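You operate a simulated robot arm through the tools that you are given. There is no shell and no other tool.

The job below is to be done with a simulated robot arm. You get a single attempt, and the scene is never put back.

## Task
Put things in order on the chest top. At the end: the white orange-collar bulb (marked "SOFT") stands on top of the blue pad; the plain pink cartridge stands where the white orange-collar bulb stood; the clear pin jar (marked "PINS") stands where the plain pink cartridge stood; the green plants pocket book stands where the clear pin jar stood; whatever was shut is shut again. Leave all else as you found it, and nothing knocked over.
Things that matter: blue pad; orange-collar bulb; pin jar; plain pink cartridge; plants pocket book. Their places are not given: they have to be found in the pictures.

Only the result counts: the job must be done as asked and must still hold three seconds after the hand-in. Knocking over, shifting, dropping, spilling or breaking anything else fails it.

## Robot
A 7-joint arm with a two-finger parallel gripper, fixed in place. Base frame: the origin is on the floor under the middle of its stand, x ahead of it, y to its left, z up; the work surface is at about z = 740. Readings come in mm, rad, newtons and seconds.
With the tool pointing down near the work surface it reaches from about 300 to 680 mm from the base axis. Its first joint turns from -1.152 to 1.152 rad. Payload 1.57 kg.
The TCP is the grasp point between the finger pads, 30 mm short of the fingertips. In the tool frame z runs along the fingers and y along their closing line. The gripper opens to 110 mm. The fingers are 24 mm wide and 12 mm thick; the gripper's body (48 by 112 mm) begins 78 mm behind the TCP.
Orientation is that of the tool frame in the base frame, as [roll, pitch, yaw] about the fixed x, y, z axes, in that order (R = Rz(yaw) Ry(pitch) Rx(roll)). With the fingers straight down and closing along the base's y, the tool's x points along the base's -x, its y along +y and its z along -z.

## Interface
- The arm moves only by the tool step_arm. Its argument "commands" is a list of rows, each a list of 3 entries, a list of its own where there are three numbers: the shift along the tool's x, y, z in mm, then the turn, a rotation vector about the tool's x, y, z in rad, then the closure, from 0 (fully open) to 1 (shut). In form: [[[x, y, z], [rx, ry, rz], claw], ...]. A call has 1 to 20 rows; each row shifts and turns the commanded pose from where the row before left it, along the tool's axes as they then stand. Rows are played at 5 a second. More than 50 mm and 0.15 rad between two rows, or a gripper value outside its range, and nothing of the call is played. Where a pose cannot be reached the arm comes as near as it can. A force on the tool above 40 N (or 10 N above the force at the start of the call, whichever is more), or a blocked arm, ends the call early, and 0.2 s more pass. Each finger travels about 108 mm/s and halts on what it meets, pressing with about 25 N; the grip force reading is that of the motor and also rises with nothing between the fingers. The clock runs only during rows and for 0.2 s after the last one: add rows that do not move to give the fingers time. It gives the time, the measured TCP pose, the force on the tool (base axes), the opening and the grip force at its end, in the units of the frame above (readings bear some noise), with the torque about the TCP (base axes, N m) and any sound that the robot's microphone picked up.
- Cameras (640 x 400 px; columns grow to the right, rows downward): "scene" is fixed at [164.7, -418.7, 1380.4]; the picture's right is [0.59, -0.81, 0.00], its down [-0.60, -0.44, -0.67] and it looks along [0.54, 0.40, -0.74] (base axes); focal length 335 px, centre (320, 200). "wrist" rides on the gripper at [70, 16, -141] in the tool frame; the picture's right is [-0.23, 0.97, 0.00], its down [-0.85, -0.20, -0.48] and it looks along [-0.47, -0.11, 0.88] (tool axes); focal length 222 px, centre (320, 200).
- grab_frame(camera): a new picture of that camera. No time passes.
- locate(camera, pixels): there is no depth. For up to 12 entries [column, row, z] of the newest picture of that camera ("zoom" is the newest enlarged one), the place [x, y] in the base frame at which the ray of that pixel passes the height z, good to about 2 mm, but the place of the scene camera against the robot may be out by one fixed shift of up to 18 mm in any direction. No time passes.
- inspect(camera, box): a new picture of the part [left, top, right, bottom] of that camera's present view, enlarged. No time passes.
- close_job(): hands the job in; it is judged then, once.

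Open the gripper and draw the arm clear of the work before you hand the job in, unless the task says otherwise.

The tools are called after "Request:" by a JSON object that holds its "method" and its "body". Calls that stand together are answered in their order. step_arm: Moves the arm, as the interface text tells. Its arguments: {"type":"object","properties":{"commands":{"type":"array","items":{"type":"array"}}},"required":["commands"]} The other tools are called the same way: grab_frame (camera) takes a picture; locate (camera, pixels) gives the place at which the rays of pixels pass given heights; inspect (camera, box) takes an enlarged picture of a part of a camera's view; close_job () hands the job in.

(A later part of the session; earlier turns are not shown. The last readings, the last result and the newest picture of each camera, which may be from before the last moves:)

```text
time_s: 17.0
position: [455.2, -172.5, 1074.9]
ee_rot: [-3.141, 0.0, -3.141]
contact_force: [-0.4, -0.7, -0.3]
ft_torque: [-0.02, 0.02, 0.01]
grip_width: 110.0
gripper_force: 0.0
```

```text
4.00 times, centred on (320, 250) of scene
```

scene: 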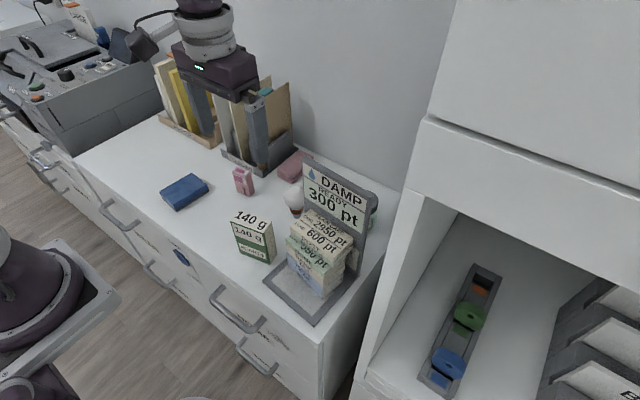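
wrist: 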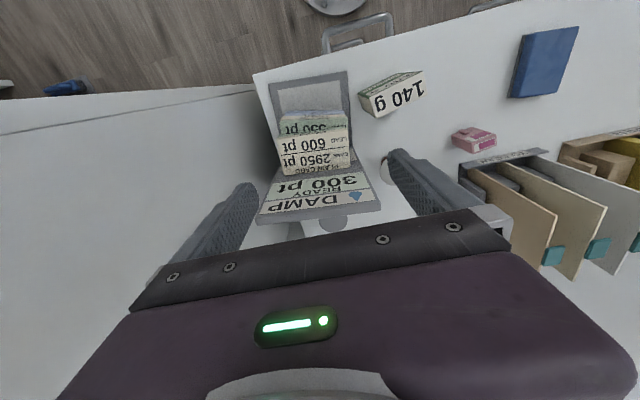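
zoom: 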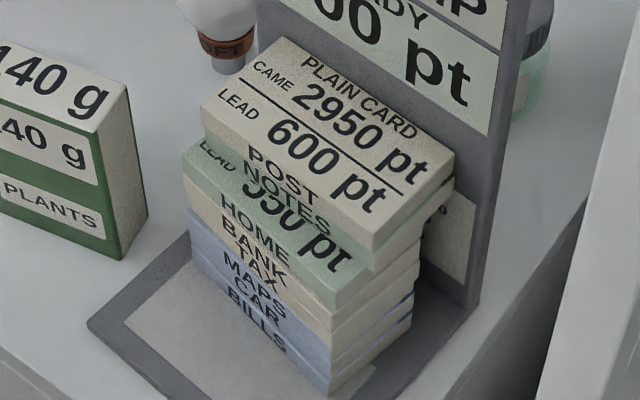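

The stand has turned about -5.5° around its rear right corner. Its near left corner went from about (372,-117) to (385,-104), and the packs slid 45–75 mm back. I will do the four requested moves first, since they also clear space beside the stand, and repair the stand afterwards. From now on I cross at a safe height with a narrower opening, so I go high over the bulb and come straight down.

Request:
{"method": "step_arm", "body": {"commands": [[[-29.9, 31, 0], [0, 0, 0], 0.25], [[-29.9, 31, 0], [0, 0, 0], 0.25], [[-29.9, 31, 0], [0, 0, 0], 0.25], [[-29.9, 30.4, 0], [0, 0, 0], 0.25], [[0, 0, 0], [0, 0, 0], 0.25], [[0, 0, 45], [0, 0, 0], 0.25], [[0, 0, 45], [0, 0, 0], 0.25], [[0, 0, 45], [0, 0, 0], 0.25], [[0, 0, 45], [0, 0, 0], 0.25], [[0, 0, 0], [0, 0, 0], 0.25], [[0, 0, 0], [0, 0, 0], 0.25]]}}

Request:
{"method": "inspect", "body": {"camera": "wrist", "box": [220, 80, 420, 220]}}

Request:
{"method": "grab_frame", "body": {"camera": "scene"}}

```text
time_s: 19.4
position: [574.8, -48.6, 893.8]
ee_rot: [3.14, -0.001, -3.141]
contact_force: [-0.2, -1.0, 0.6]
ft_torque: [0.04, 0.05, 0.01]
grip_width: 82.7
gripper_force: 0.0
```

```text
2.86 times, centred on (320, 150) of wrist
```

zoom: 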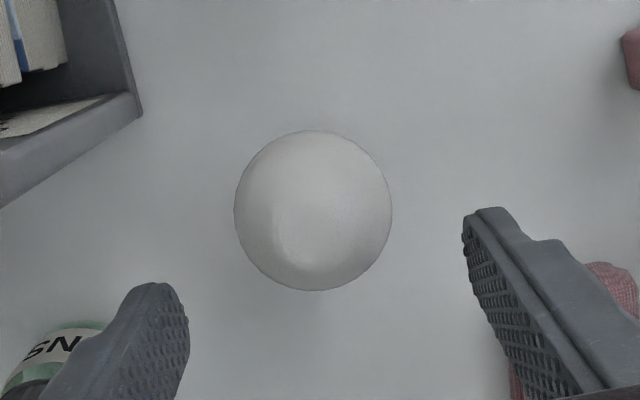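

```text
taken
```

scene: 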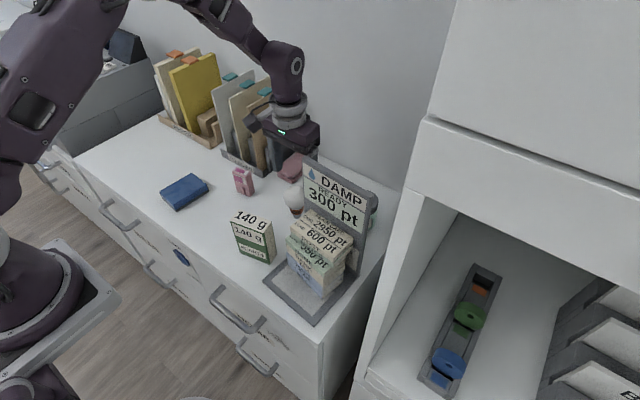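

The bulb sits about 3 mm right (-y) of the tool axis (its centre at zoom (313,211), the axis at about (321,211)). I shift -3 mm in y and descend straight to globe height, keeping the fingers at the present opening.

Request:
{"method": "step_arm", "body": {"commands": [[[0, -3, 10], [0, 0, 0], 0.25], [[0, 0, 28], [0, 0, 0], 0.25], [[0, 0, 28], [0, 0, 0], 0.25], [[0, 0, 25], [0, 0, 0], 0.25], [[0, 0, 0], [0, 0, 0], 0.4], [[0, 0, 0], [0, 0, 0], 0.4], [[0, 0, 0], [0, 0, 0], 0.4]]}}

Request:
{"method": "inspect", "body": {"camera": "wrist", "box": [220, 100, 420, 240]}}

Request:
{"method": "inspect", "body": {"camera": "scene", "box": [230, 110, 350, 230]}}

```text
time_s: 21.0
position: [575.2, -52.6, 804.8]
ee_rot: [3.14, 0.001, 3.141]
contact_force: [-0.1, -0.2, 0.1]
ft_torque: [-0.02, -0.03, 0.01]
grip_width: 66.2
gripper_force: 0.0
```

```text
2.86 times, centred on (320, 170) of wrist
```

zoom: 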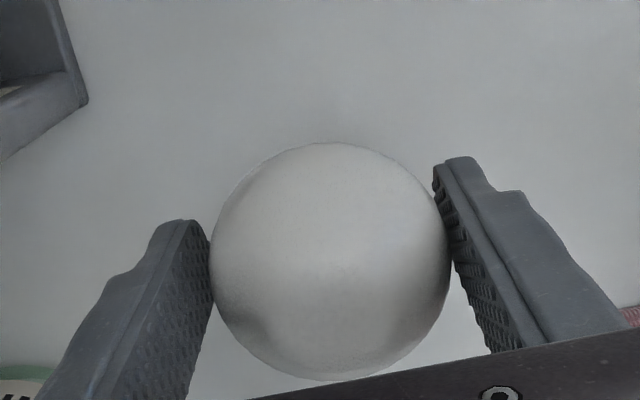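

```text
3.33 times, centred on (290, 170) of scene
```

zoom: 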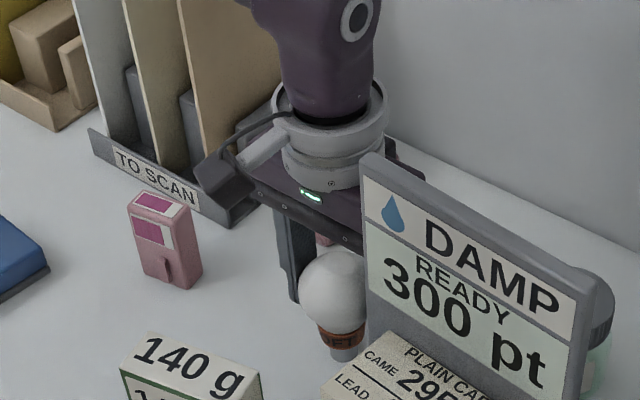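

The fingers straddle the globe; it sits about 2.5 mm toward +y of centre. I shift +2.5 mm and close on it gradually.

Request:
{"method": "step_arm", "body": {"commands": [[[0, 2.3, 0], [0, 0, 0], 0.4], [[0, 0, 0], [0, 0, 0], 0.43], [[0, 0, 0], [0, 0, 0], 0.45], [[0, 0, 0], [0, 0, 0], 0.47], [[0, 0, 0], [0, 0, 0], 0.5], [[0, 0, 0], [0, 0, 0], 0.55], [[0, 0, 0], [0, 0, 0], 0.6], [[0, 0, 0], [0, 0, 0], 0.6]]}}

Request:
{"method": "inspect", "body": {"camera": "wrist", "box": [220, 100, 420, 240]}}

```text
time_s: 22.8
position: [574.9, -49.5, 803.8]
ee_rot: [-3.141, 0.002, -3.14]
contact_force: [-0.8, -0.3, 1.0]
ft_torque: [0.02, 0.01, -0.02]
grip_width: 56.0
gripper_force: 25.4
```

```text
2.86 times, centred on (320, 170) of wrist
```

zoom: 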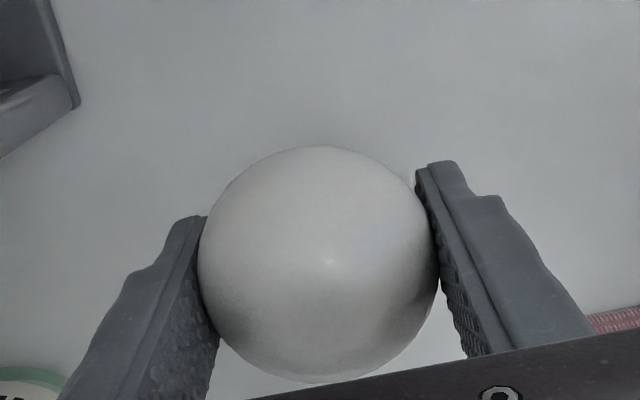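

The bulb is gripped (opening 56.0, 25.4 N), so its place is (574.5,-50). I lift gently first and check the hold.

Request:
{"method": "step_arm", "body": {"commands": [[[0, 0, -8], [0, 0, 0], 0.6], [[0, 0, -15], [0, 0, 0], 0.6], [[0, 0, -25], [0, 0, 0], 0.6], [[0, 0, 0], [0, 0, 0], 0.6]]}}

Request:
{"method": "inspect", "body": {"camera": "scene", "box": [230, 110, 350, 230]}}

Request:
{"method": "inspect", "body": {"camera": "wrist", "box": [220, 100, 420, 240]}}

```text
time_s: 23.8
position: [574.2, -49.3, 851.7]
ee_rot: [3.141, -0.001, -3.14]
contact_force: [0.3, 0.9, -0.8]
ft_torque: [0.02, -0.01, 0.02]
grip_width: 53.6
gripper_force: 25.4
```

```text
3.33 times, centred on (290, 170) of scene
```

zoom: 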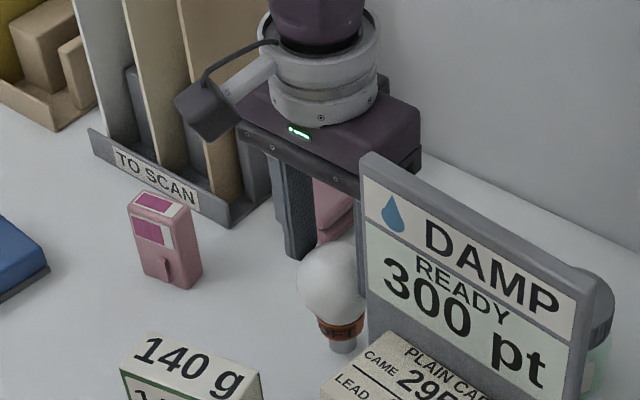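

```text
2.86 times, centred on (320, 170) of wrist
```

zoom: 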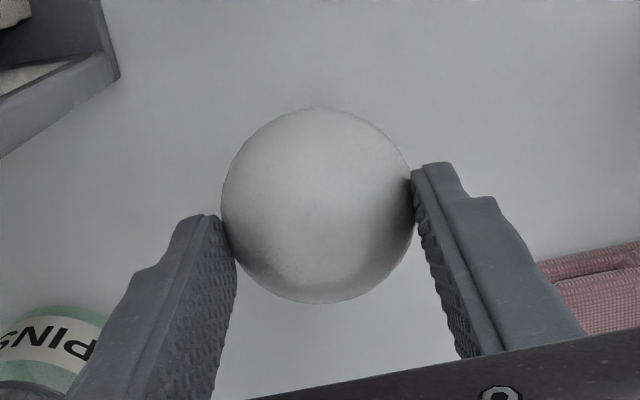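

The bulb has slipped down in the grip: opening 53.6, and its centre is now about 41 mm below the TCP, so its base is roughly 9 mm above the table. I set it straight back down by 9 mm before it slides out.

Request:
{"method": "step_arm", "body": {"commands": [[[0, 0, 9], [0, 0, 0], 0.6]]}}

Request:
{"method": "inspect", "body": {"camera": "wrist", "box": [220, 100, 420, 240]}}

Request:
{"method": "inspect", "body": {"camera": "scene", "box": [260, 150, 340, 230]}}

```text
time_s: 24.2
position: [574.3, -50.1, 843.3]
ee_rot: [-3.14, 0.001, -3.141]
contact_force: [-3.9, 0.2, 9.0]
ft_torque: [0.13, 0.36, -0.01]
grip_width: 53.7
gripper_force: 25.6
```

```text
2.86 times, centred on (320, 170) of wrist
```

zoom: 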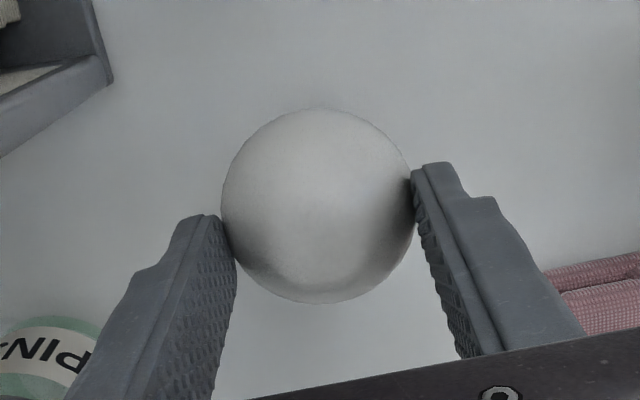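

```text
5.00 times, centred on (300, 190) of scene
```

zoom: 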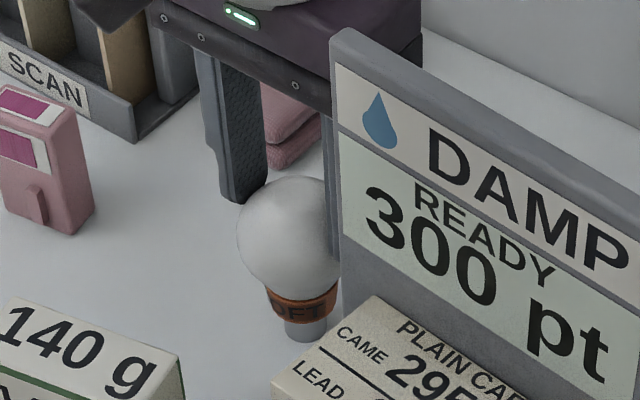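

The bulb is standing on the table again, pressed with 9 N, so the hold at the tips was firm once there. I ease up 1 mm, open, and check that it stands straight before regrasping lower.

Request:
{"method": "step_arm", "body": {"commands": [[[0, 0, -1], [0, 0, 0], 0.6], [[0, 0, 0], [0, 0, 0], 0.48], [[0, 0, 0], [0, 0, 0], 0.45], [[0, 0, 0], [0, 0, 0], 0.4], [[0, 0, 0], [0, 0, 0], 0.4]]}}

Request:
{"method": "inspect", "body": {"camera": "wrist", "box": [220, 100, 420, 240]}}

Request:
{"method": "inspect", "body": {"camera": "scene", "box": [260, 150, 340, 230]}}

```text
time_s: 25.4
position: [574.5, -49.6, 844.4]
ee_rot: [-3.141, 0.0, -3.141]
contact_force: [-0.1, 0.4, 0.4]
ft_torque: [0.02, -0.02, 0.0]
grip_width: 65.9
gripper_force: 0.1
```

```text
2.86 times, centred on (320, 170) of wrist
```

zoom: 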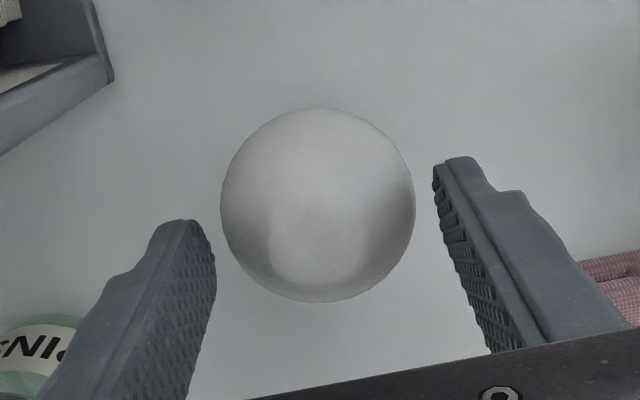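

```text
5.00 times, centred on (300, 190) of scene
```

zoom: 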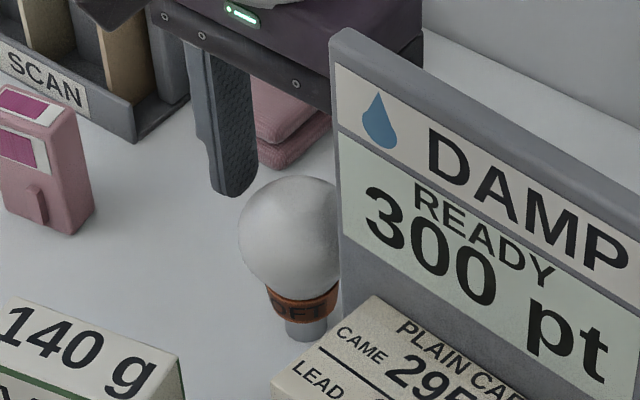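

The bulb stands upright and centred between the fingers (its centre is still at z about 803). I lower so the pads take it at and below its widest part (TCP z about 793) and close again, waiting longer before a small, slow test lift.

Request:
{"method": "step_arm", "body": {"commands": [[[0, 0.5, 20], [0, 0, 0], 0.4], [[0, 0, 20], [0, 0, 0], 0.4], [[0, 0, 11], [0, 0, 0], 0.4], [[0, 0, 0], [0, 0, 0], 0.43], [[0, 0, 0], [0, 0, 0], 0.46], [[0, 0, 0], [0, 0, 0], 0.5], [[0, 0, 0], [0, 0, 0], 0.7], [[0, 0, 0], [0, 0, 0], 0.8], [[0, 0, 0], [0, 0, 0], 0.8], [[0, 0, 0], [0, 0, 0], 0.8]]}}

Request:
{"method": "inspect", "body": {"camera": "wrist", "box": [220, 100, 420, 240]}}

```text
time_s: 27.6
position: [573.6, -50.3, 792.8]
ee_rot: [3.141, 0.001, 3.141]
contact_force: [0.6, 0.2, 0.0]
ft_torque: [0.01, 0.0, -0.03]
grip_width: 56.0
gripper_force: 25.0
```

```text
2.86 times, centred on (320, 170) of wrist
```

zoom: 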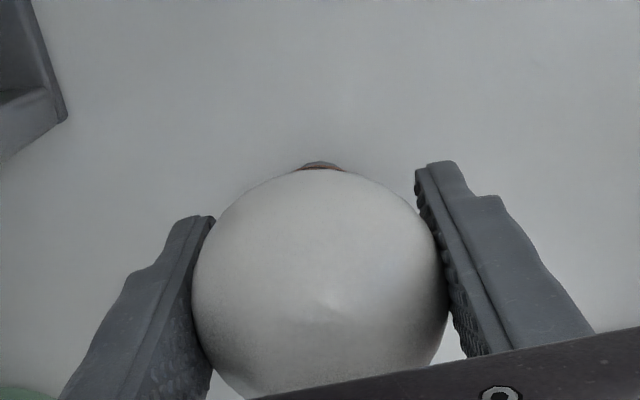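

Gripped again at 56.0 mm, which is evidently the globe's true diameter. I do a slow 12 mm test lift and check for slip.

Request:
{"method": "step_arm", "body": {"commands": [[[0, 0, -3], [0, 0, 0], 0.8], [[0, 0, -3], [0, 0, 0], 0.8], [[0, 0, -3], [0, 0, 0], 0.8], [[0, 0, -3], [0, 0, 0], 0.8]]}}

Request:
{"method": "inspect", "body": {"camera": "wrist", "box": [220, 100, 420, 240]}}

Request:
{"method": "inspect", "body": {"camera": "scene", "box": [260, 150, 340, 230]}}

```text
time_s: 28.6
position: [573.9, -49.2, 805.2]
ee_rot: [3.141, -0.001, -3.141]
contact_force: [0.0, 0.1, -0.5]
ft_torque: [-0.02, -0.03, -0.02]
grip_width: 56.3
gripper_force: 24.3
```

```text
2.86 times, centred on (320, 170) of wrist
```

zoom: 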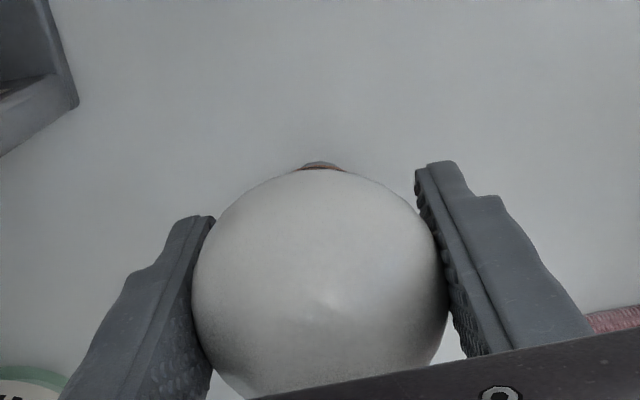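

```text
5.00 times, centred on (300, 190) of scene
```

zoom: 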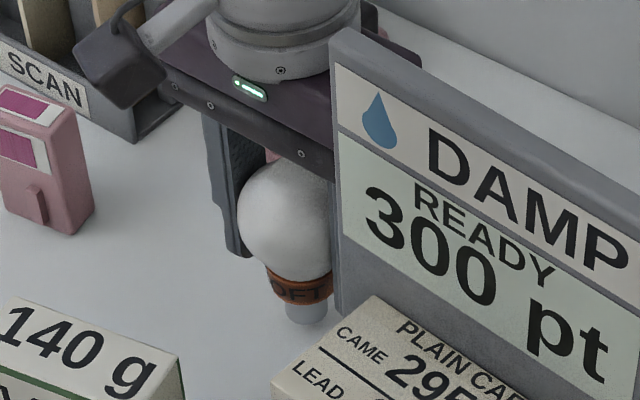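

No slip this time: the bulb keeps its place between the pads and is off the table. I keep lifting slowly.

Request:
{"method": "step_arm", "body": {"commands": [[[0, 0, -4], [0, 0, 0], 0.8], [[0, 0, -5], [0, 0, 0], 0.8], [[0, 0, -6], [0, 0, 0], 0.8], [[0, 0, -7], [0, 0, 0], 0.8], [[0, 0, -7], [0, 0, 0], 0.8], [[0, 0, -7], [0, 0, 0], 0.8], [[0, 0, -7], [0, 0, 0], 0.8], [[0, 0, -7], [0, 0, 0], 0.8]]}}

Request:
{"method": "inspect", "body": {"camera": "wrist", "box": [220, 100, 420, 240]}}

```text
time_s: 30.4
position: [575.0, -50.8, 855.7]
ee_rot: [-3.14, 0.001, -3.141]
contact_force: [0.1, 0.2, -0.1]
ft_torque: [0.01, 0.0, 0.0]
grip_width: 55.7
gripper_force: 25.0
```

```text
2.86 times, centred on (320, 170) of wrist
```

zoom: 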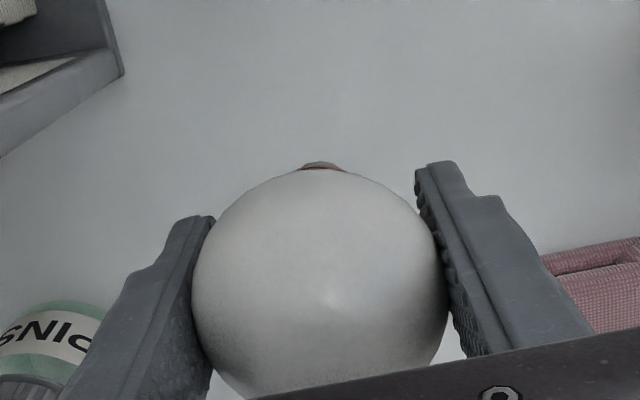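

The grip is steady. I lift 50 mm more and start the diagonal carry toward the pad, passing well above the cartridge and book.

Request:
{"method": "step_arm", "body": {"commands": [[[0, 0, -8], [0, 0, 0], 0.8], [[0, 0, -8], [0, 0, 0], 0.8], [[0, 0, -9], [0, 0, 0], 0.8], [[0, 0, -9], [0, 0, 0], 0.8], [[0, 0, -9], [0, 0, 0], 0.8], [[0, 3, -7], [0, 0, 0], 0.8], [[2, 7, 0], [0, 0, 0], 0.8], [[5, 10, 0], [0, 0, 0], 0.8], [[5, 11, 0], [0, 0, 0], 0.8], [[5, 11, 0], [0, 0, 0], 0.8], [[5, 11, 0], [0, 0, 0], 0.8], [[5, 11, 0], [0, 0, 0], 0.8], [[5, 11, 0], [0, 0, 0], 0.8], [[5, 11, 0], [0, 0, 0], 0.8], [[5, 11, 0], [0, 0, 0], 0.8], [[5, 11, 0], [0, 0, 0], 0.8], [[5, 11, 0], [0, 0, 0], 0.8]]}}

Request:
{"method": "inspect", "body": {"camera": "wrist", "box": [220, 100, 420, 240]}}

Request:
{"method": "grab_frame", "body": {"camera": "scene"}}

```text
time_s: 34.0
position: [522.7, 68.2, 904.6]
ee_rot: [-3.141, 0.0, -3.141]
contact_force: [-0.2, 0.6, 0.5]
ft_torque: [0.0, 0.0, 0.03]
grip_width: 55.6
gripper_force: 25.6
```

```text
2.86 times, centred on (320, 170) of wrist
```

zoom: 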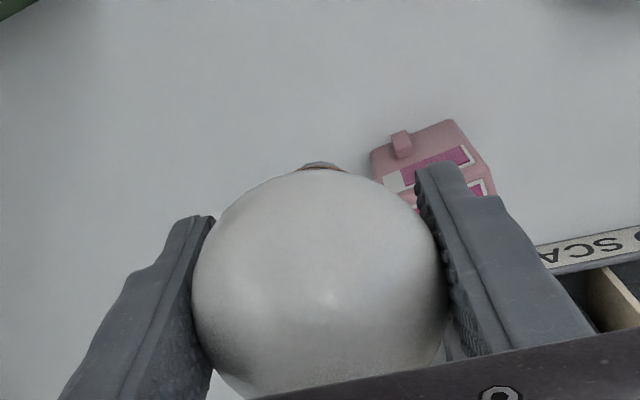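

```text
taken
```

scene: 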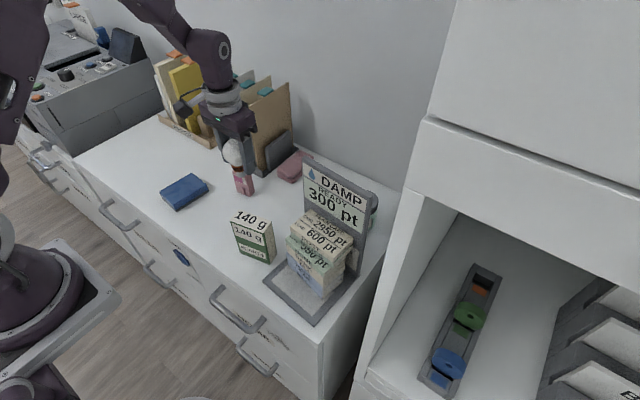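

The bulb is steady and clear above the cartridge. I carry on to above the pad centre (452,230).

Request:
{"method": "step_arm", "body": {"commands": [[[4.7, 10.8, 0], [0, 0, 0], 0.8], [[4.7, 10.8, 0], [0, 0, 0], 0.8], [[4.7, 10.8, 0], [0, 0, 0], 0.8], [[4.7, 10.8, 0], [0, 0, 0], 0.8], [[4.7, 10.8, 0], [0, 0, 0], 0.8], [[4.7, 10.8, 0], [0, 0, 0], 0.8], [[4.7, 10.8, 0], [0, 0, 0], 0.8], [[4.7, 10.8, 0], [0, 0, 0], 0.8], [[4.7, 10.8, 0], [0, 0, 0], 0.8], [[4.7, 10.8, 0], [0, 0, 0], 0.8], [[4.7, 10.8, 0], [0, 0, 0], 0.8], [[4.7, 10.8, 0], [0, 0, 0], 0.8], [[4.7, 10.8, 0], [0, 0, 0], 0.8], [[4.5, 10.8, 0], [0, 0, 0], 0.8], [[4.5, 10.6, 0], [0, 0, 0], 0.8], [[0, 0, 0], [0, 0, 0], 0.8], [[0, 0, 0], [0, 0, 0], 0.8]]}}

Request:
{"method": "grab_frame", "body": {"camera": "wrist"}}

Request:
{"method": "inspect", "body": {"camera": "scene", "box": [140, 100, 260, 220]}}

```text
time_s: 37.6
position: [452.2, 230.3, 906.6]
ee_rot: [3.141, 0.0, 3.141]
contact_force: [0.3, -0.9, -0.1]
ft_torque: [-0.02, 0.03, -0.02]
grip_width: 55.8
gripper_force: 24.8
```

```text
taken
```

wrist: 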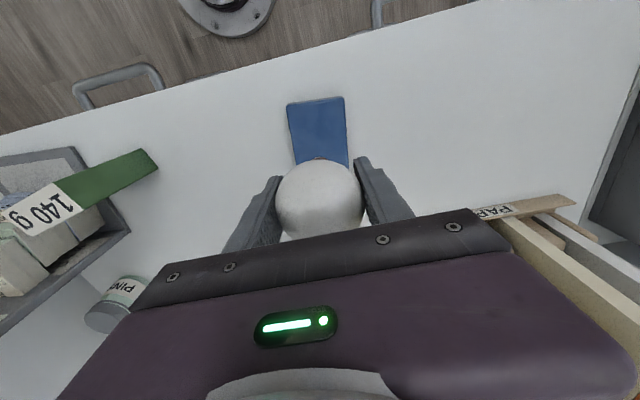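

```text
3.33 times, centred on (200, 160) of scene
```

zoom: 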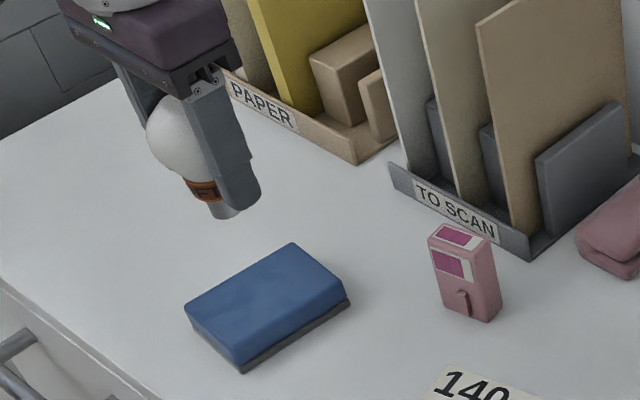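

The pad's corners seen here confirm its centre at about (452.5,230.5). I lower the bulb slowly to just above the pad.

Request:
{"method": "step_arm", "body": {"commands": [[[0, 0, 4], [0, 0, 0], 0.8], [[0, 0, 7], [0, 0, 0], 0.8], [[0, 0, 8], [0, 0, 0], 0.8], [[0, 0, 8], [0, 0, 0], 0.8], [[0, 0, 8], [0, 0, 0], 0.8], [[0, 0, 8], [0, 0, 0], 0.8], [[0, 0, 8], [0, 0, 0], 0.8], [[0, 0, 8], [0, 0, 0], 0.8], [[0, 0, 8], [0, 0, 0], 0.8], [[0, 0, 7], [0, 0, 0], 0.8], [[0, 0, 4], [0, 0, 0], 0.8], [[0, 0, 2], [0, 0, 0], 0.8], [[0, 0, 0], [0, 0, 0], 0.8]]}}

Request:
{"method": "inspect", "body": {"camera": "scene", "box": [140, 130, 240, 220]}}

Request:
{"method": "inspect", "body": {"camera": "wrist", "box": [220, 80, 420, 220]}}

```text
time_s: 40.4
position: [453.5, 232.2, 824.1]
ee_rot: [-3.14, -0.001, -3.14]
contact_force: [0.8, 0.4, -0.2]
ft_torque: [0.02, -0.04, -0.01]
grip_width: 56.2
gripper_force: 25.4
```

```text
4.44 times, centred on (190, 175) of scene
```

zoom: 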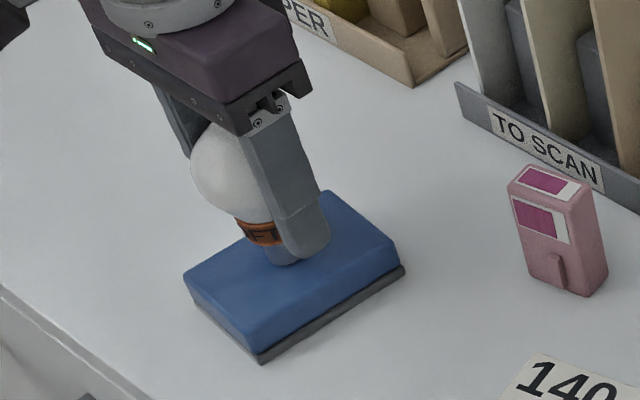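

```text
2.86 times, centred on (320, 150) of wrist
```

zoom: 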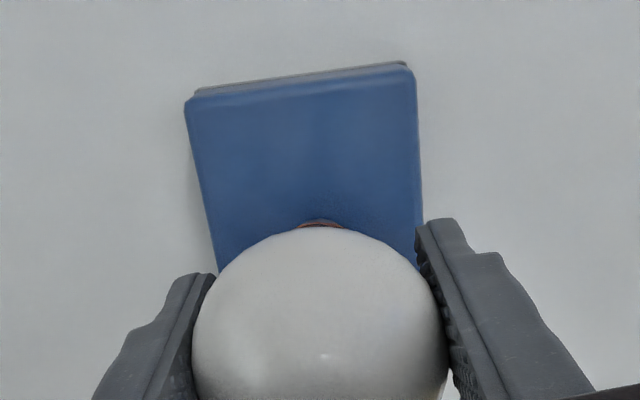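

The bulb hangs just above the pad's middle. I lower in 1 mm steps, watching for contact.

Request:
{"method": "step_arm", "body": {"commands": [[[0, 0, 1], [0, 0, 0], 0.8], [[0, 0, 1], [0, 0, 0], 0.8], [[0, 0, 1], [0, 0, 0], 0.8]]}}

```text
time_s: 41.2
position: [453.4, 229.8, 823.1]
ee_rot: [-3.141, 0.0, -3.141]
contact_force: [-0.7, -0.1, -0.7]
ft_torque: [0.02, 0.01, -0.01]
grip_width: 56.1
gripper_force: 24.9
```

No contact yet at z about 822.8. I continue in 1 mm steps.

Request:
{"method": "step_arm", "body": {"commands": [[[0, 0, 1], [0, 0, 0], 0.8], [[0, 0, 1], [0, 0, 0], 0.8], [[0, 0, 1], [0, 0, 0], 0.8]]}}

Request:
{"method": "inspect", "body": {"camera": "scene", "box": [160, 150, 220, 210]}}

```text
time_s: 42.0
position: [454.2, 231.3, 821.2]
ee_rot: [3.141, 0.002, 3.141]
contact_force: [0.1, -0.9, 19.4]
ft_torque: [0.02, -0.02, -0.01]
grip_width: 56.0
gripper_force: 25.1
```

```text
6.67 times, centred on (190, 180) of scene
```

zoom: 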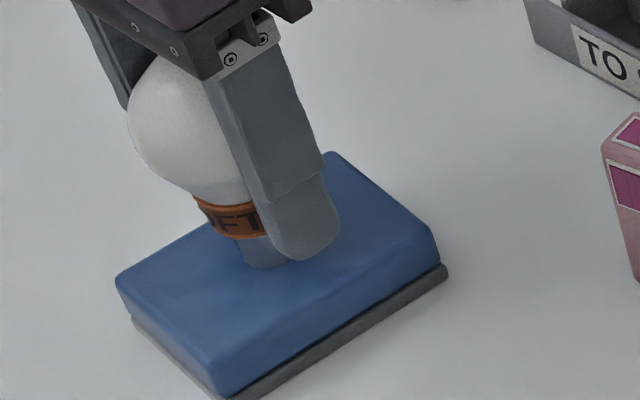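

The bulb's base is on the pad (19.4 N). I ease off about 1.5 mm and open slowly.

Request:
{"method": "step_arm", "body": {"commands": [[[0, 0, -0.8], [0, 0, 0], 0.8], [[0, 0, -0.6], [0, 0, 0], 0.8], [[0, 0, 0], [0, 0, 0], 0.8]]}}

```text
time_s: 42.8
position: [453.5, 230.0, 820.4]
ee_rot: [3.141, -0.001, -3.141]
contact_force: [1.5, 1.7, 7.5]
ft_torque: [0.14, -0.11, 0.01]
grip_width: 56.0
gripper_force: 25.2
```

The contact force is down to 7.5 N. I ease 0.5 mm more and open gently.

Request:
{"method": "step_arm", "body": {"commands": [[[0, 0, -0.4], [0, 0, 0], 0.8], [[0, 0, 0], [0, 0, 0], 0.5], [[0, 0, 0], [0, 0, 0], 0.48], [[0, 0, 0], [0, 0, 0], 0.45], [[0, 0, 0], [0, 0, 0], 0.4], [[0, 0, 0], [0, 0, 0], 0.35], [[0, 0, 0], [0, 0, 0], 0.3], [[0, 0, 0], [0, 0, 0], 0.3]]}}

Request:
{"method": "inspect", "body": {"camera": "scene", "box": [150, 140, 230, 220]}}

Request:
{"method": "inspect", "body": {"camera": "wrist", "box": [220, 80, 420, 220]}}

```text
time_s: 44.6
position: [454.0, 231.8, 820.3]
ee_rot: [-3.141, -0.001, -3.14]
contact_force: [-0.1, 1.0, 0.0]
ft_torque: [0.02, 0.03, 0.03]
grip_width: 77.2
gripper_force: 0.0
```

```text
5.00 times, centred on (190, 180) of scene
```

zoom: 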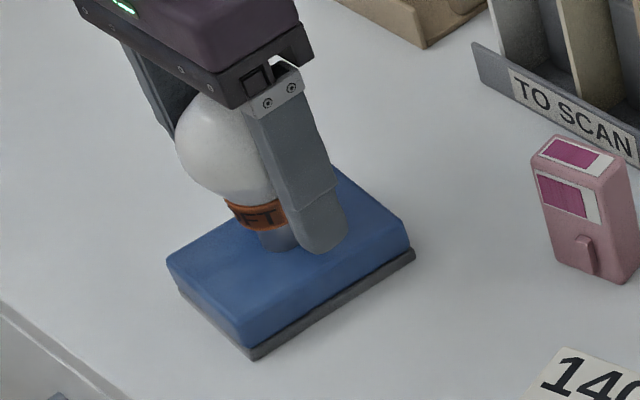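

```text
2.86 times, centred on (320, 150) of wrist
```

zoom: 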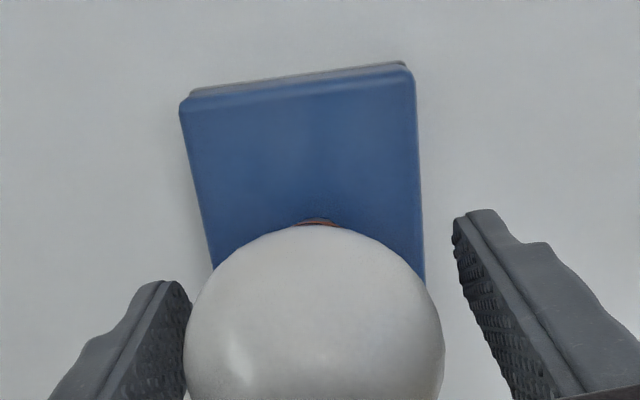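

The bulb stands free on the pad. I open a little more and rise straight up.

Request:
{"method": "step_arm", "body": {"commands": [[[0, 0, 0], [0, 0, 0], 0.2], [[0, 0, -10], [0, 0, 0], 0.2], [[0, 0, -30], [0, 0, 0], 0.2], [[0, 0, -40], [0, 0, 0], 0.2], [[0, 0, -40], [0, 0, 0], 0.2], [[0, 0, 0], [0, 0, 0], 0.2]]}}

Request:
{"method": "grab_frame", "body": {"camera": "scene"}}

Request:
{"method": "grab_frame", "body": {"camera": "wrist"}}

Request:
{"method": "inspect", "body": {"camera": "scene", "box": [150, 140, 230, 220]}}

```text
time_s: 46.0
position: [452.9, 229.4, 940.8]
ee_rot: [3.141, -0.002, 3.141]
contact_force: [-0.4, 0.9, -0.3]
ft_torque: [0.02, 0.0, -0.02]
grip_width: 88.0
gripper_force: 0.1
```

```text
taken
```

scene: 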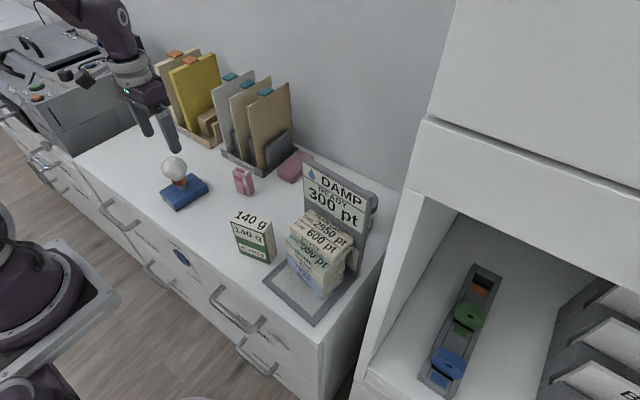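

```text
taken
```

wrist: 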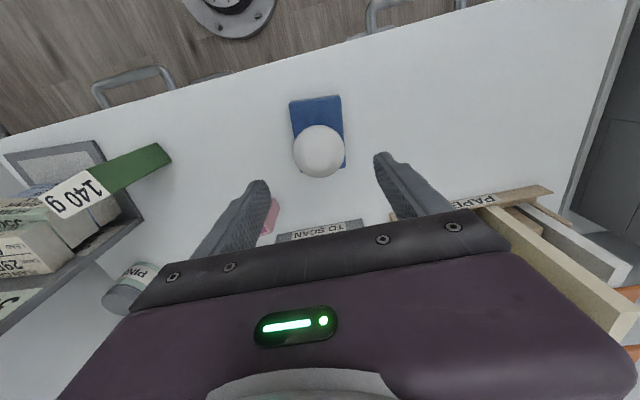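

```text
5.00 times, centred on (190, 180) of scene
```

zoom: 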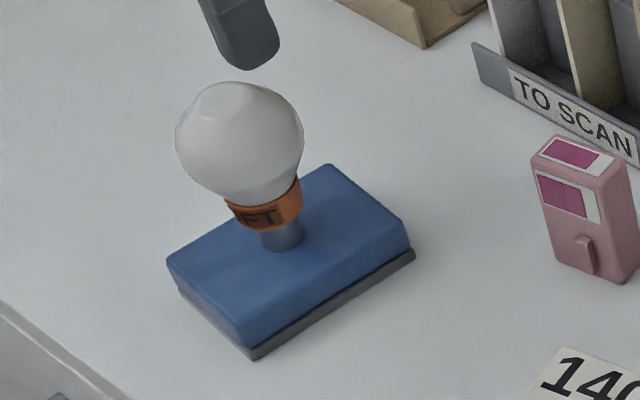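

The bulb stands upright on the pad. Next is the cartridge: I move over (555,110) at this height, turning about 10° to match it, and look.

Request:
{"method": "step_arm", "body": {"commands": [[[-26, -30, 0], [0, 0, -0.06], 0.2], [[-26, -30, 0], [0, 0, -0.06], 0.2], [[-26, -30, 0], [0, 0, -0.05], 0.2], [[0, 0, 0], [0, 0, 0], 0.2]]}}

Request:
{"method": "grab_frame", "body": {"camera": "wrist"}}

Request:
{"method": "inspect", "body": {"camera": "wrist", "box": [240, 100, 440, 240]}}

```text
time_s: 47.0
position: [535.8, 147.2, 940.3]
ee_rot: [-3.141, 0.001, -2.97]
contact_force: [0.5, -0.4, -0.2]
ft_torque: [-0.02, 0.0, -0.03]
grip_width: 88.1
gripper_force: 0.0
```

```text
taken
```

wrist: 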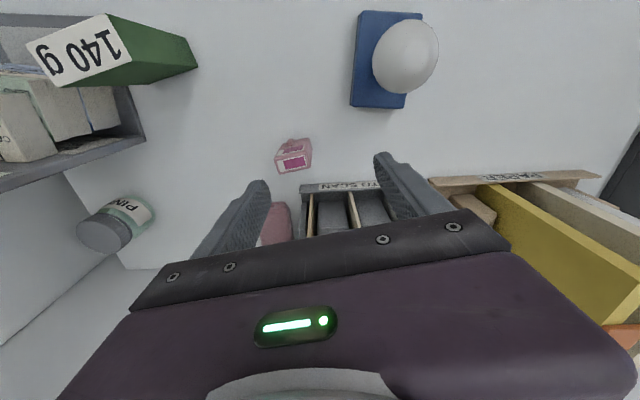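

```text
2.86 times, centred on (340, 170) of wrist
```

zoom: 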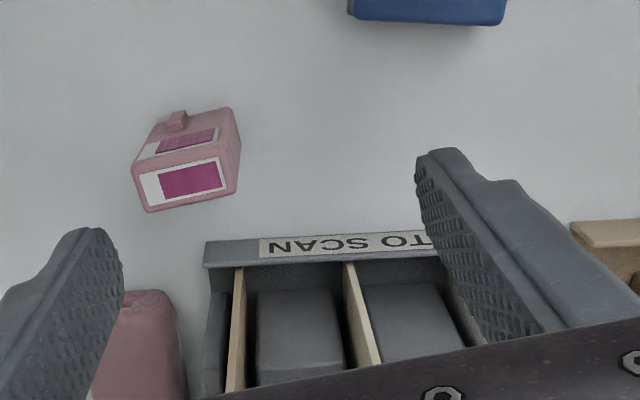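

With the turn applied, the cartridge's long side lines up with the closing line (its edge slopes about -12° in the picture, as the tool's y does). I move over it and down to z about 890.

Request:
{"method": "step_arm", "body": {"commands": [[[-6.5, -20, 0], [0, 0, 0], 0.2], [[-6.6, -19.8, 0], [0, 0, 0], 0.2], [[0, 0, 25], [0, 0, 0], 0.2], [[0, 0, 25], [0, 0, 0], 0.2], [[0, 0, 0], [0, 0, 0], 0.2], [[0, 0, 0], [0, 0, 0], 0.2]]}}

Request:
{"method": "inspect", "body": {"camera": "wrist", "box": [220, 80, 420, 220]}}

```text
time_s: 48.4
position: [553.0, 109.4, 891.0]
ee_rot: [-3.141, -0.001, -2.972]
contact_force: [-0.6, 0.6, 0.4]
ft_torque: [0.0, 0.01, 0.05]
grip_width: 88.3
gripper_force: 0.0
```

```text
2.86 times, centred on (320, 150) of wrist
```

zoom: 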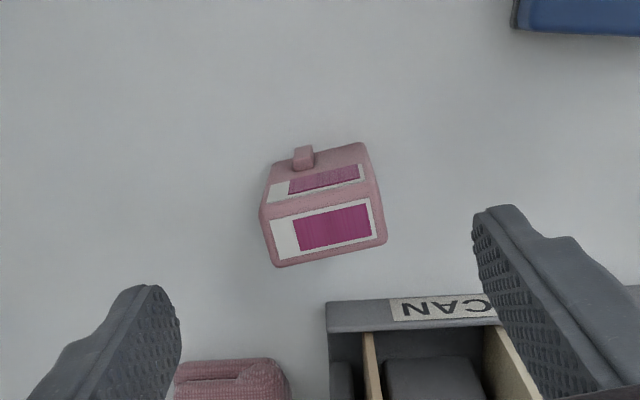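

The cartridge's top centre is at zoom (326,226), within about 1.5 mm of the axis. I correct that, descend to z about 785 and close gradually.

Request:
{"method": "step_arm", "body": {"commands": [[[-1.2, 1.5, 20], [0, 0, 0], 0.2], [[0, 0, 28], [0, 0, 0], 0.2], [[0, 0, 28], [0, 0, 0], 0.2], [[0, 0, 28], [0, 0, 0], 0.2], [[0, 0, 2], [0, 0, 0], 0.3], [[0, 0, 0], [0, 0, 0], 0.45], [[0, 0, 0], [0, 0, 0], 0.52], [[0, 0, 0], [0, 0, 0], 0.52]]}}

Request:
{"method": "inspect", "body": {"camera": "wrist", "box": [220, 100, 420, 240]}}

Request:
{"method": "inspect", "body": {"camera": "scene", "box": [190, 120, 310, 220]}}

```text
time_s: 50.2
position: [555.5, 110.8, 786.8]
ee_rot: [-3.14, 0.001, -2.971]
contact_force: [-1.6, -0.6, -0.3]
ft_torque: [-0.01, 0.02, -0.01]
grip_width: 53.0
gripper_force: 0.1
```

```text
2.86 times, centred on (320, 170) of wrist
```

zoom: 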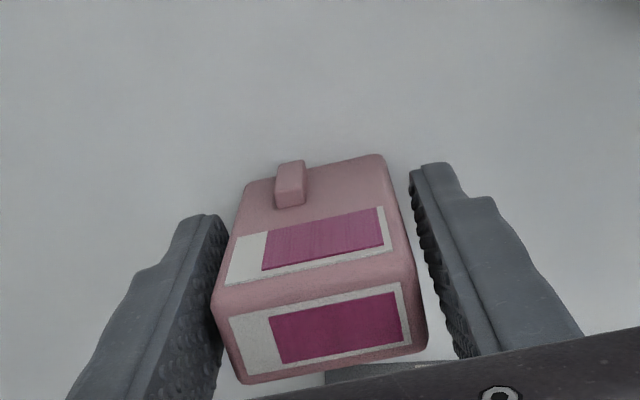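

```text
4.00 times, centred on (250, 170) of scene
```

zoom: 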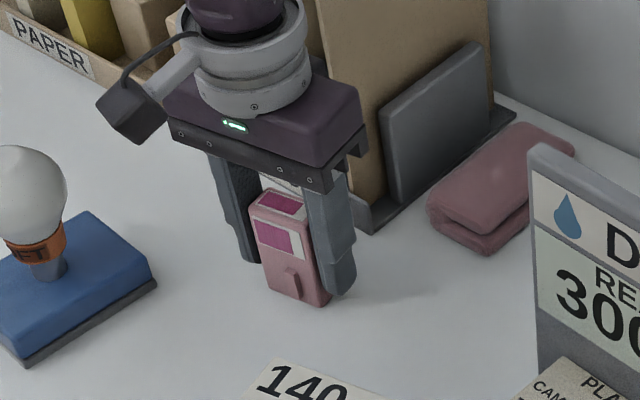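

The cartridge is between the pads. I close on it.

Request:
{"method": "step_arm", "body": {"commands": [[[0, 0, 0], [0, 0, 0], 0.56], [[0, 0, 0], [0, 0, 0], 0.6], [[0, 0, 0], [0, 0, 0], 0.63], [[0, 0, 0], [0, 0, 0], 0.7], [[0, 0, 0], [0, 0, 0], 0.85], [[0, 0, 0], [0, 0, 0], 0.85], [[0, 0, 0], [0, 0, 0], 0.85]]}}

Request:
{"method": "inspect", "body": {"camera": "wrist", "box": [220, 100, 420, 240]}}

```text
time_s: 51.8
position: [554.6, 111.4, 785.5]
ee_rot: [-3.141, -0.001, -2.973]
contact_force: [-0.3, -0.4, -0.5]
ft_torque: [-0.04, 0.0, -0.02]
grip_width: 43.2
gripper_force: 25.3
```

```text
2.86 times, centred on (320, 170) of wrist
```

zoom: 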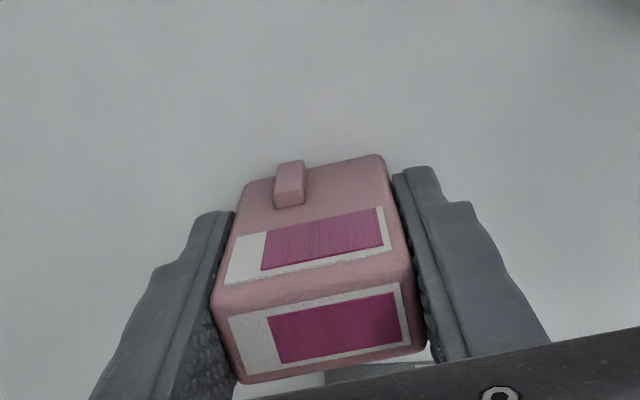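

The cartridge is held (43.2 mm, 25 N), with its centre about (556,111.5). I lift it slowly and check.

Request:
{"method": "step_arm", "body": {"commands": [[[0, 0, -2], [0, 0, 0], 0.85], [[0, 0, -3], [0, 0, 0], 0.85], [[0, 0, -4], [0, 0, 0], 0.85], [[0, 0, -5], [0, 0, 0], 0.85], [[0, 0, -6], [0, 0, 0], 0.85], [[0, 0, -7], [0, 0, 0], 0.85], [[0, 0, -8], [0, 0, 0], 0.85], [[0, 0, -8], [0, 0, 0], 0.85], [[0, 0, -7], [0, 0, 0], 0.85]]}}

Request:
{"method": "inspect", "body": {"camera": "wrist", "box": [220, 100, 420, 240]}}

Request:
{"method": "inspect", "body": {"camera": "scene", "box": [190, 120, 310, 220]}}

```text
time_s: 53.8
position: [556.6, 110.3, 835.1]
ee_rot: [3.141, 0.0, -2.973]
contact_force: [-0.1, 0.0, -0.4]
ft_torque: [-0.02, -0.01, -0.01]
grip_width: 43.5
gripper_force: 24.7
```

```text
2.86 times, centred on (320, 170) of wrist
```

zoom: 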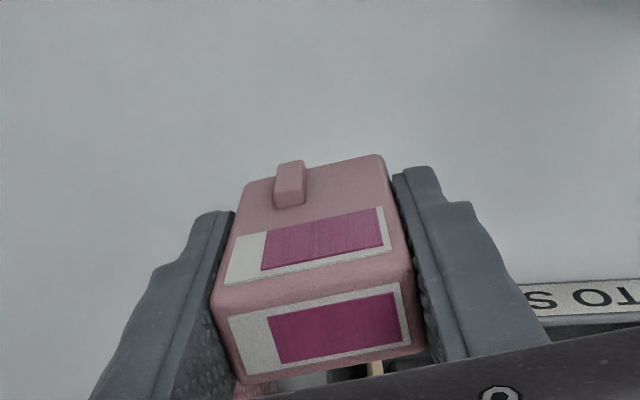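

```text
4.00 times, centred on (250, 170) of scene
```

zoom: 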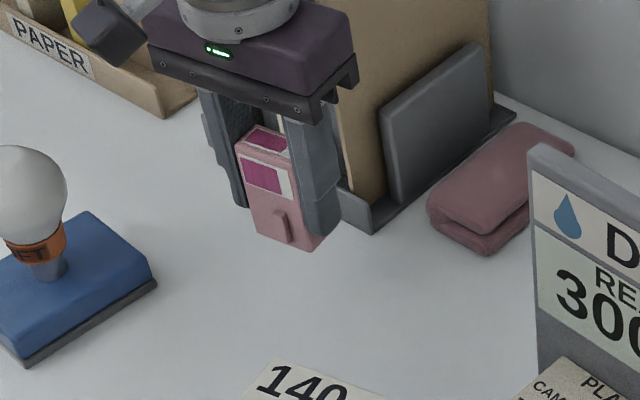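

The cartridge hangs steady with no slip. I carry it to the bulb's former spot at this height; the way is empty and the panel edge (y -113) stays clear.

Request:
{"method": "step_arm", "body": {"commands": [[[0.6, -6, 0], [0, 0, 0], 0.85], [[0.6, -10, 0], [0, 0, 0], 0.85], [[0.6, -10.5, 0], [0, 0, 0], 0.85], [[0.6, -10.5, 0], [0, 0, 0], 0.85], [[0.6, -10.5, 0], [0, 0, 0], 0.85], [[0.6, -10.5, 0], [0, 0, 0], 0.85], [[0.6, -10.5, 0], [0, 0, 0], 0.85], [[0.6, -10.5, 0], [0, 0, 0], 0.85], [[0.6, -10.5, 0], [0, 0, 0], 0.85], [[0.6, -10.5, 0], [0, 0, 0], 0.85], [[0.6, -10.5, 0], [0, 0, 0], 0.85], [[0.6, -10.5, 0], [0, 0, 0], 0.85], [[0.6, -10.5, 0], [0, 0, 0], 0.85], [[0.6, -10.5, 0], [0, 0, 0], 0.85], [[0.6, -10.5, 0], [0, 0, 0], 0.85], [[0.6, -9.5, 0], [0, 0, 0], 0.85], [[0, 0, 0], [0, 0, 0], 0.85], [[0, 0, 0], [0, 0, 0], 0.85]]}}

Request:
{"method": "inspect", "body": {"camera": "scene", "box": [230, 110, 350, 230]}}

Request:
{"method": "grab_frame", "body": {"camera": "wrist"}}

```text
time_s: 57.6
position: [574.3, -51.8, 834.2]
ee_rot: [-3.141, 0.001, -2.972]
contact_force: [-0.3, -0.1, -0.6]
ft_torque: [0.0, 0.01, -0.01]
grip_width: 43.5
gripper_force: 24.3
```

```text
3.33 times, centred on (290, 170) of scene
```

zoom: 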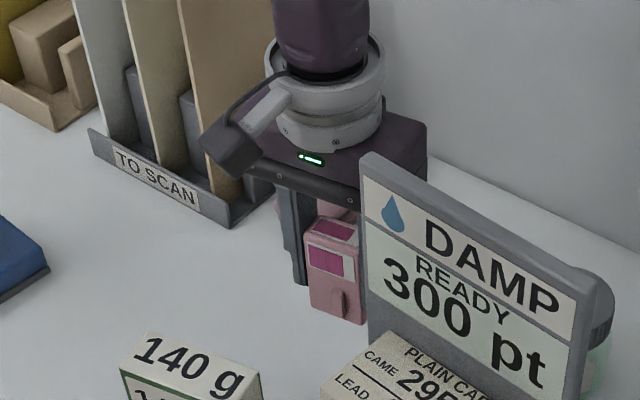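

```text
taken
```

wrist: 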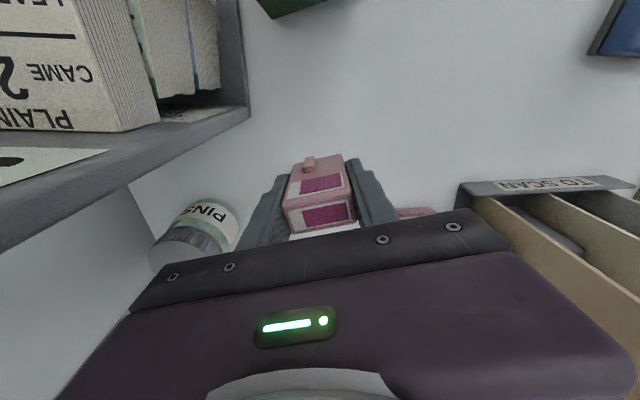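

The cartridge is above the target within about 1 mm. I lower it slowly to just above the surface.

Request:
{"method": "step_arm", "body": {"commands": [[[0, 0, 4], [0, 0, 0], 0.85], [[0, 0, 7], [0, 0, 0], 0.85], [[0, 0, 8], [0, 0, 0], 0.85], [[0, 0, 8], [0, 0, 0], 0.85], [[0, 0, 8], [0, 0, 0], 0.85], [[0, 0, 6], [0, 0, 0], 0.85], [[0, 0, 4], [0, 0, 0], 0.85], [[0, 0, 1.5], [0, 0, 0], 0.85], [[0, 0, 0], [0, 0, 0], 0.85]]}}

```text
time_s: 59.6
position: [575.1, -51.7, 788.7]
ee_rot: [3.141, -0.001, -2.972]
contact_force: [0.9, 0.4, -0.3]
ft_torque: [-0.01, 0.0, 0.01]
grip_width: 43.3
gripper_force: 24.9
```

Still about 3 mm up, and about 1.5 mm far in x; I correct that and lower in 1 mm steps to contact.

Request:
{"method": "step_arm", "body": {"commands": [[[1.4, 0.9, 0], [0, 0, 0], 0.85], [[0, 0, 1], [0, 0, 0], 0.85], [[0, 0, 1], [0, 0, 0], 0.85], [[0, 0, 0.7], [0, 0, 0], 0.85], [[0, 0, 0], [0, 0, 0], 0.85]]}}

```text
time_s: 60.8
position: [573.7, -49.4, 785.9]
ee_rot: [3.14, 0.0, -2.973]
contact_force: [-1.5, 0.1, 0.4]
ft_torque: [0.01, 0.05, 0.0]
grip_width: 43.3
gripper_force: 24.8
```

No contact yet at 785.9; I lower two more small steps.

Request:
{"method": "step_arm", "body": {"commands": [[[0, 0, 0.6], [0, 0, 0], 0.85], [[0, 0, 0.6], [0, 0, 0], 0.85]]}}

```text
time_s: 61.4
position: [573.0, -50.5, 786.0]
ee_rot: [-3.141, 0.002, -2.971]
contact_force: [-3.3, 0.7, 19.8]
ft_torque: [0.03, 0.17, -0.03]
grip_width: 43.2
gripper_force: 25.4
```

The cartridge is on the surface (19.8 N). I ease off about 1 mm and open.

Request:
{"method": "step_arm", "body": {"commands": [[[0, 0, -0.9], [0, 0, 0], 0.85], [[0, 0, 0], [0, 0, 0], 0.85], [[0, 0, 0], [0, 0, 0], 0.62], [[0, 0, 0], [0, 0, 0], 0.58], [[0, 0, 0], [0, 0, 0], 0.53], [[0, 0, 0], [0, 0, 0], 0.48], [[0, 0, 0], [0, 0, 0], 0.42], [[0, 0, 0], [0, 0, 0], 0.42]]}}

Request:
{"method": "inspect", "body": {"camera": "wrist", "box": [220, 100, 420, 240]}}

Request:
{"method": "inspect", "body": {"camera": "scene", "box": [230, 110, 350, 230]}}

```text
time_s: 63.2
position: [572.2, -50.4, 785.6]
ee_rot: [3.141, 0.0, -2.973]
contact_force: [1.4, 0.6, 0.2]
ft_torque: [-0.02, -0.01, 0.0]
grip_width: 63.8
gripper_force: 0.1
```

```text
2.86 times, centred on (320, 170) of wrist
```

zoom: 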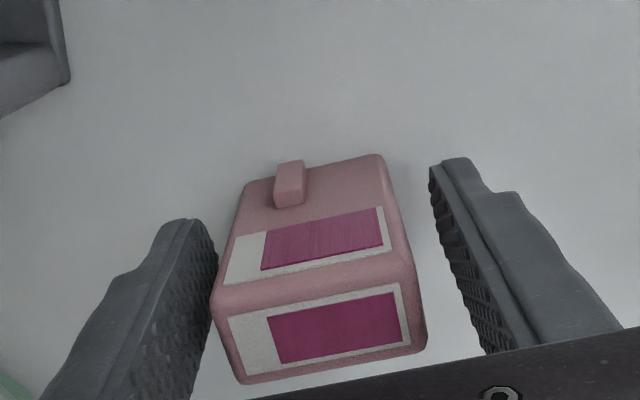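

```text
3.33 times, centred on (290, 170) of scene
```

zoom: 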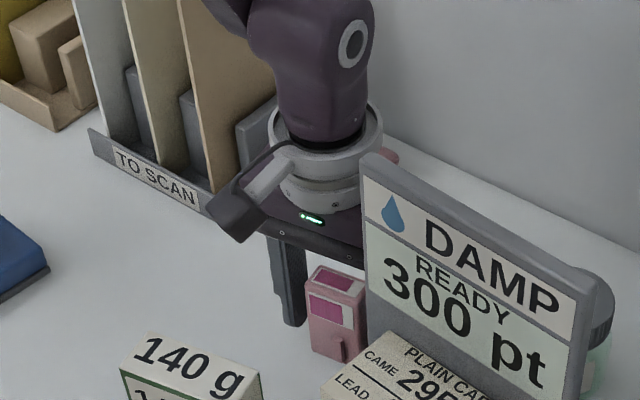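

The cartridge stands in the bulb's old place. I rise straight up, then turn back to zero yaw at height.

Request:
{"method": "step_arm", "body": {"commands": [[[0, 1, -8], [0, 0, 0], 0.42], [[0, 0, -25], [0, 0, 0], 0.42], [[0, 0, -45], [0, 0, 0], 0.42], [[0, 0, -45], [0, 0, 0], 0.42], [[0, 0, -40], [0, 0, 0.085], 0.3], [[0, 0, 0], [0, 0, 0.085], 0.2], [[0, 0, 0], [0, 0, 0], 0.2]]}}

Request:
{"method": "grab_frame", "body": {"camera": "scene"}}

Request:
{"method": "grab_frame", "body": {"camera": "wrist"}}

```text
time_s: 64.8
position: [575.0, -48.5, 950.0]
ee_rot: [3.141, 0.0, -3.142]
contact_force: [0.6, 0.3, 0.0]
ft_torque: [0.03, -0.03, 0.02]
grip_width: 87.8
gripper_force: 0.1
```

```text
taken
```

scene: 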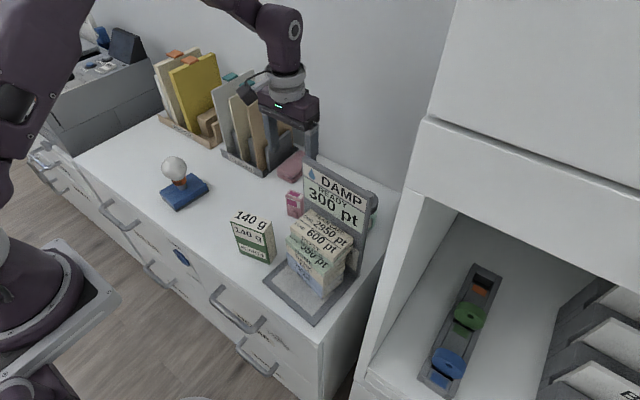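

```text
taken
```

wrist: 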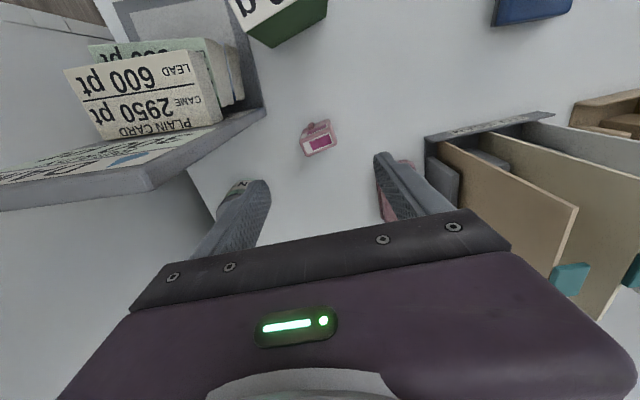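

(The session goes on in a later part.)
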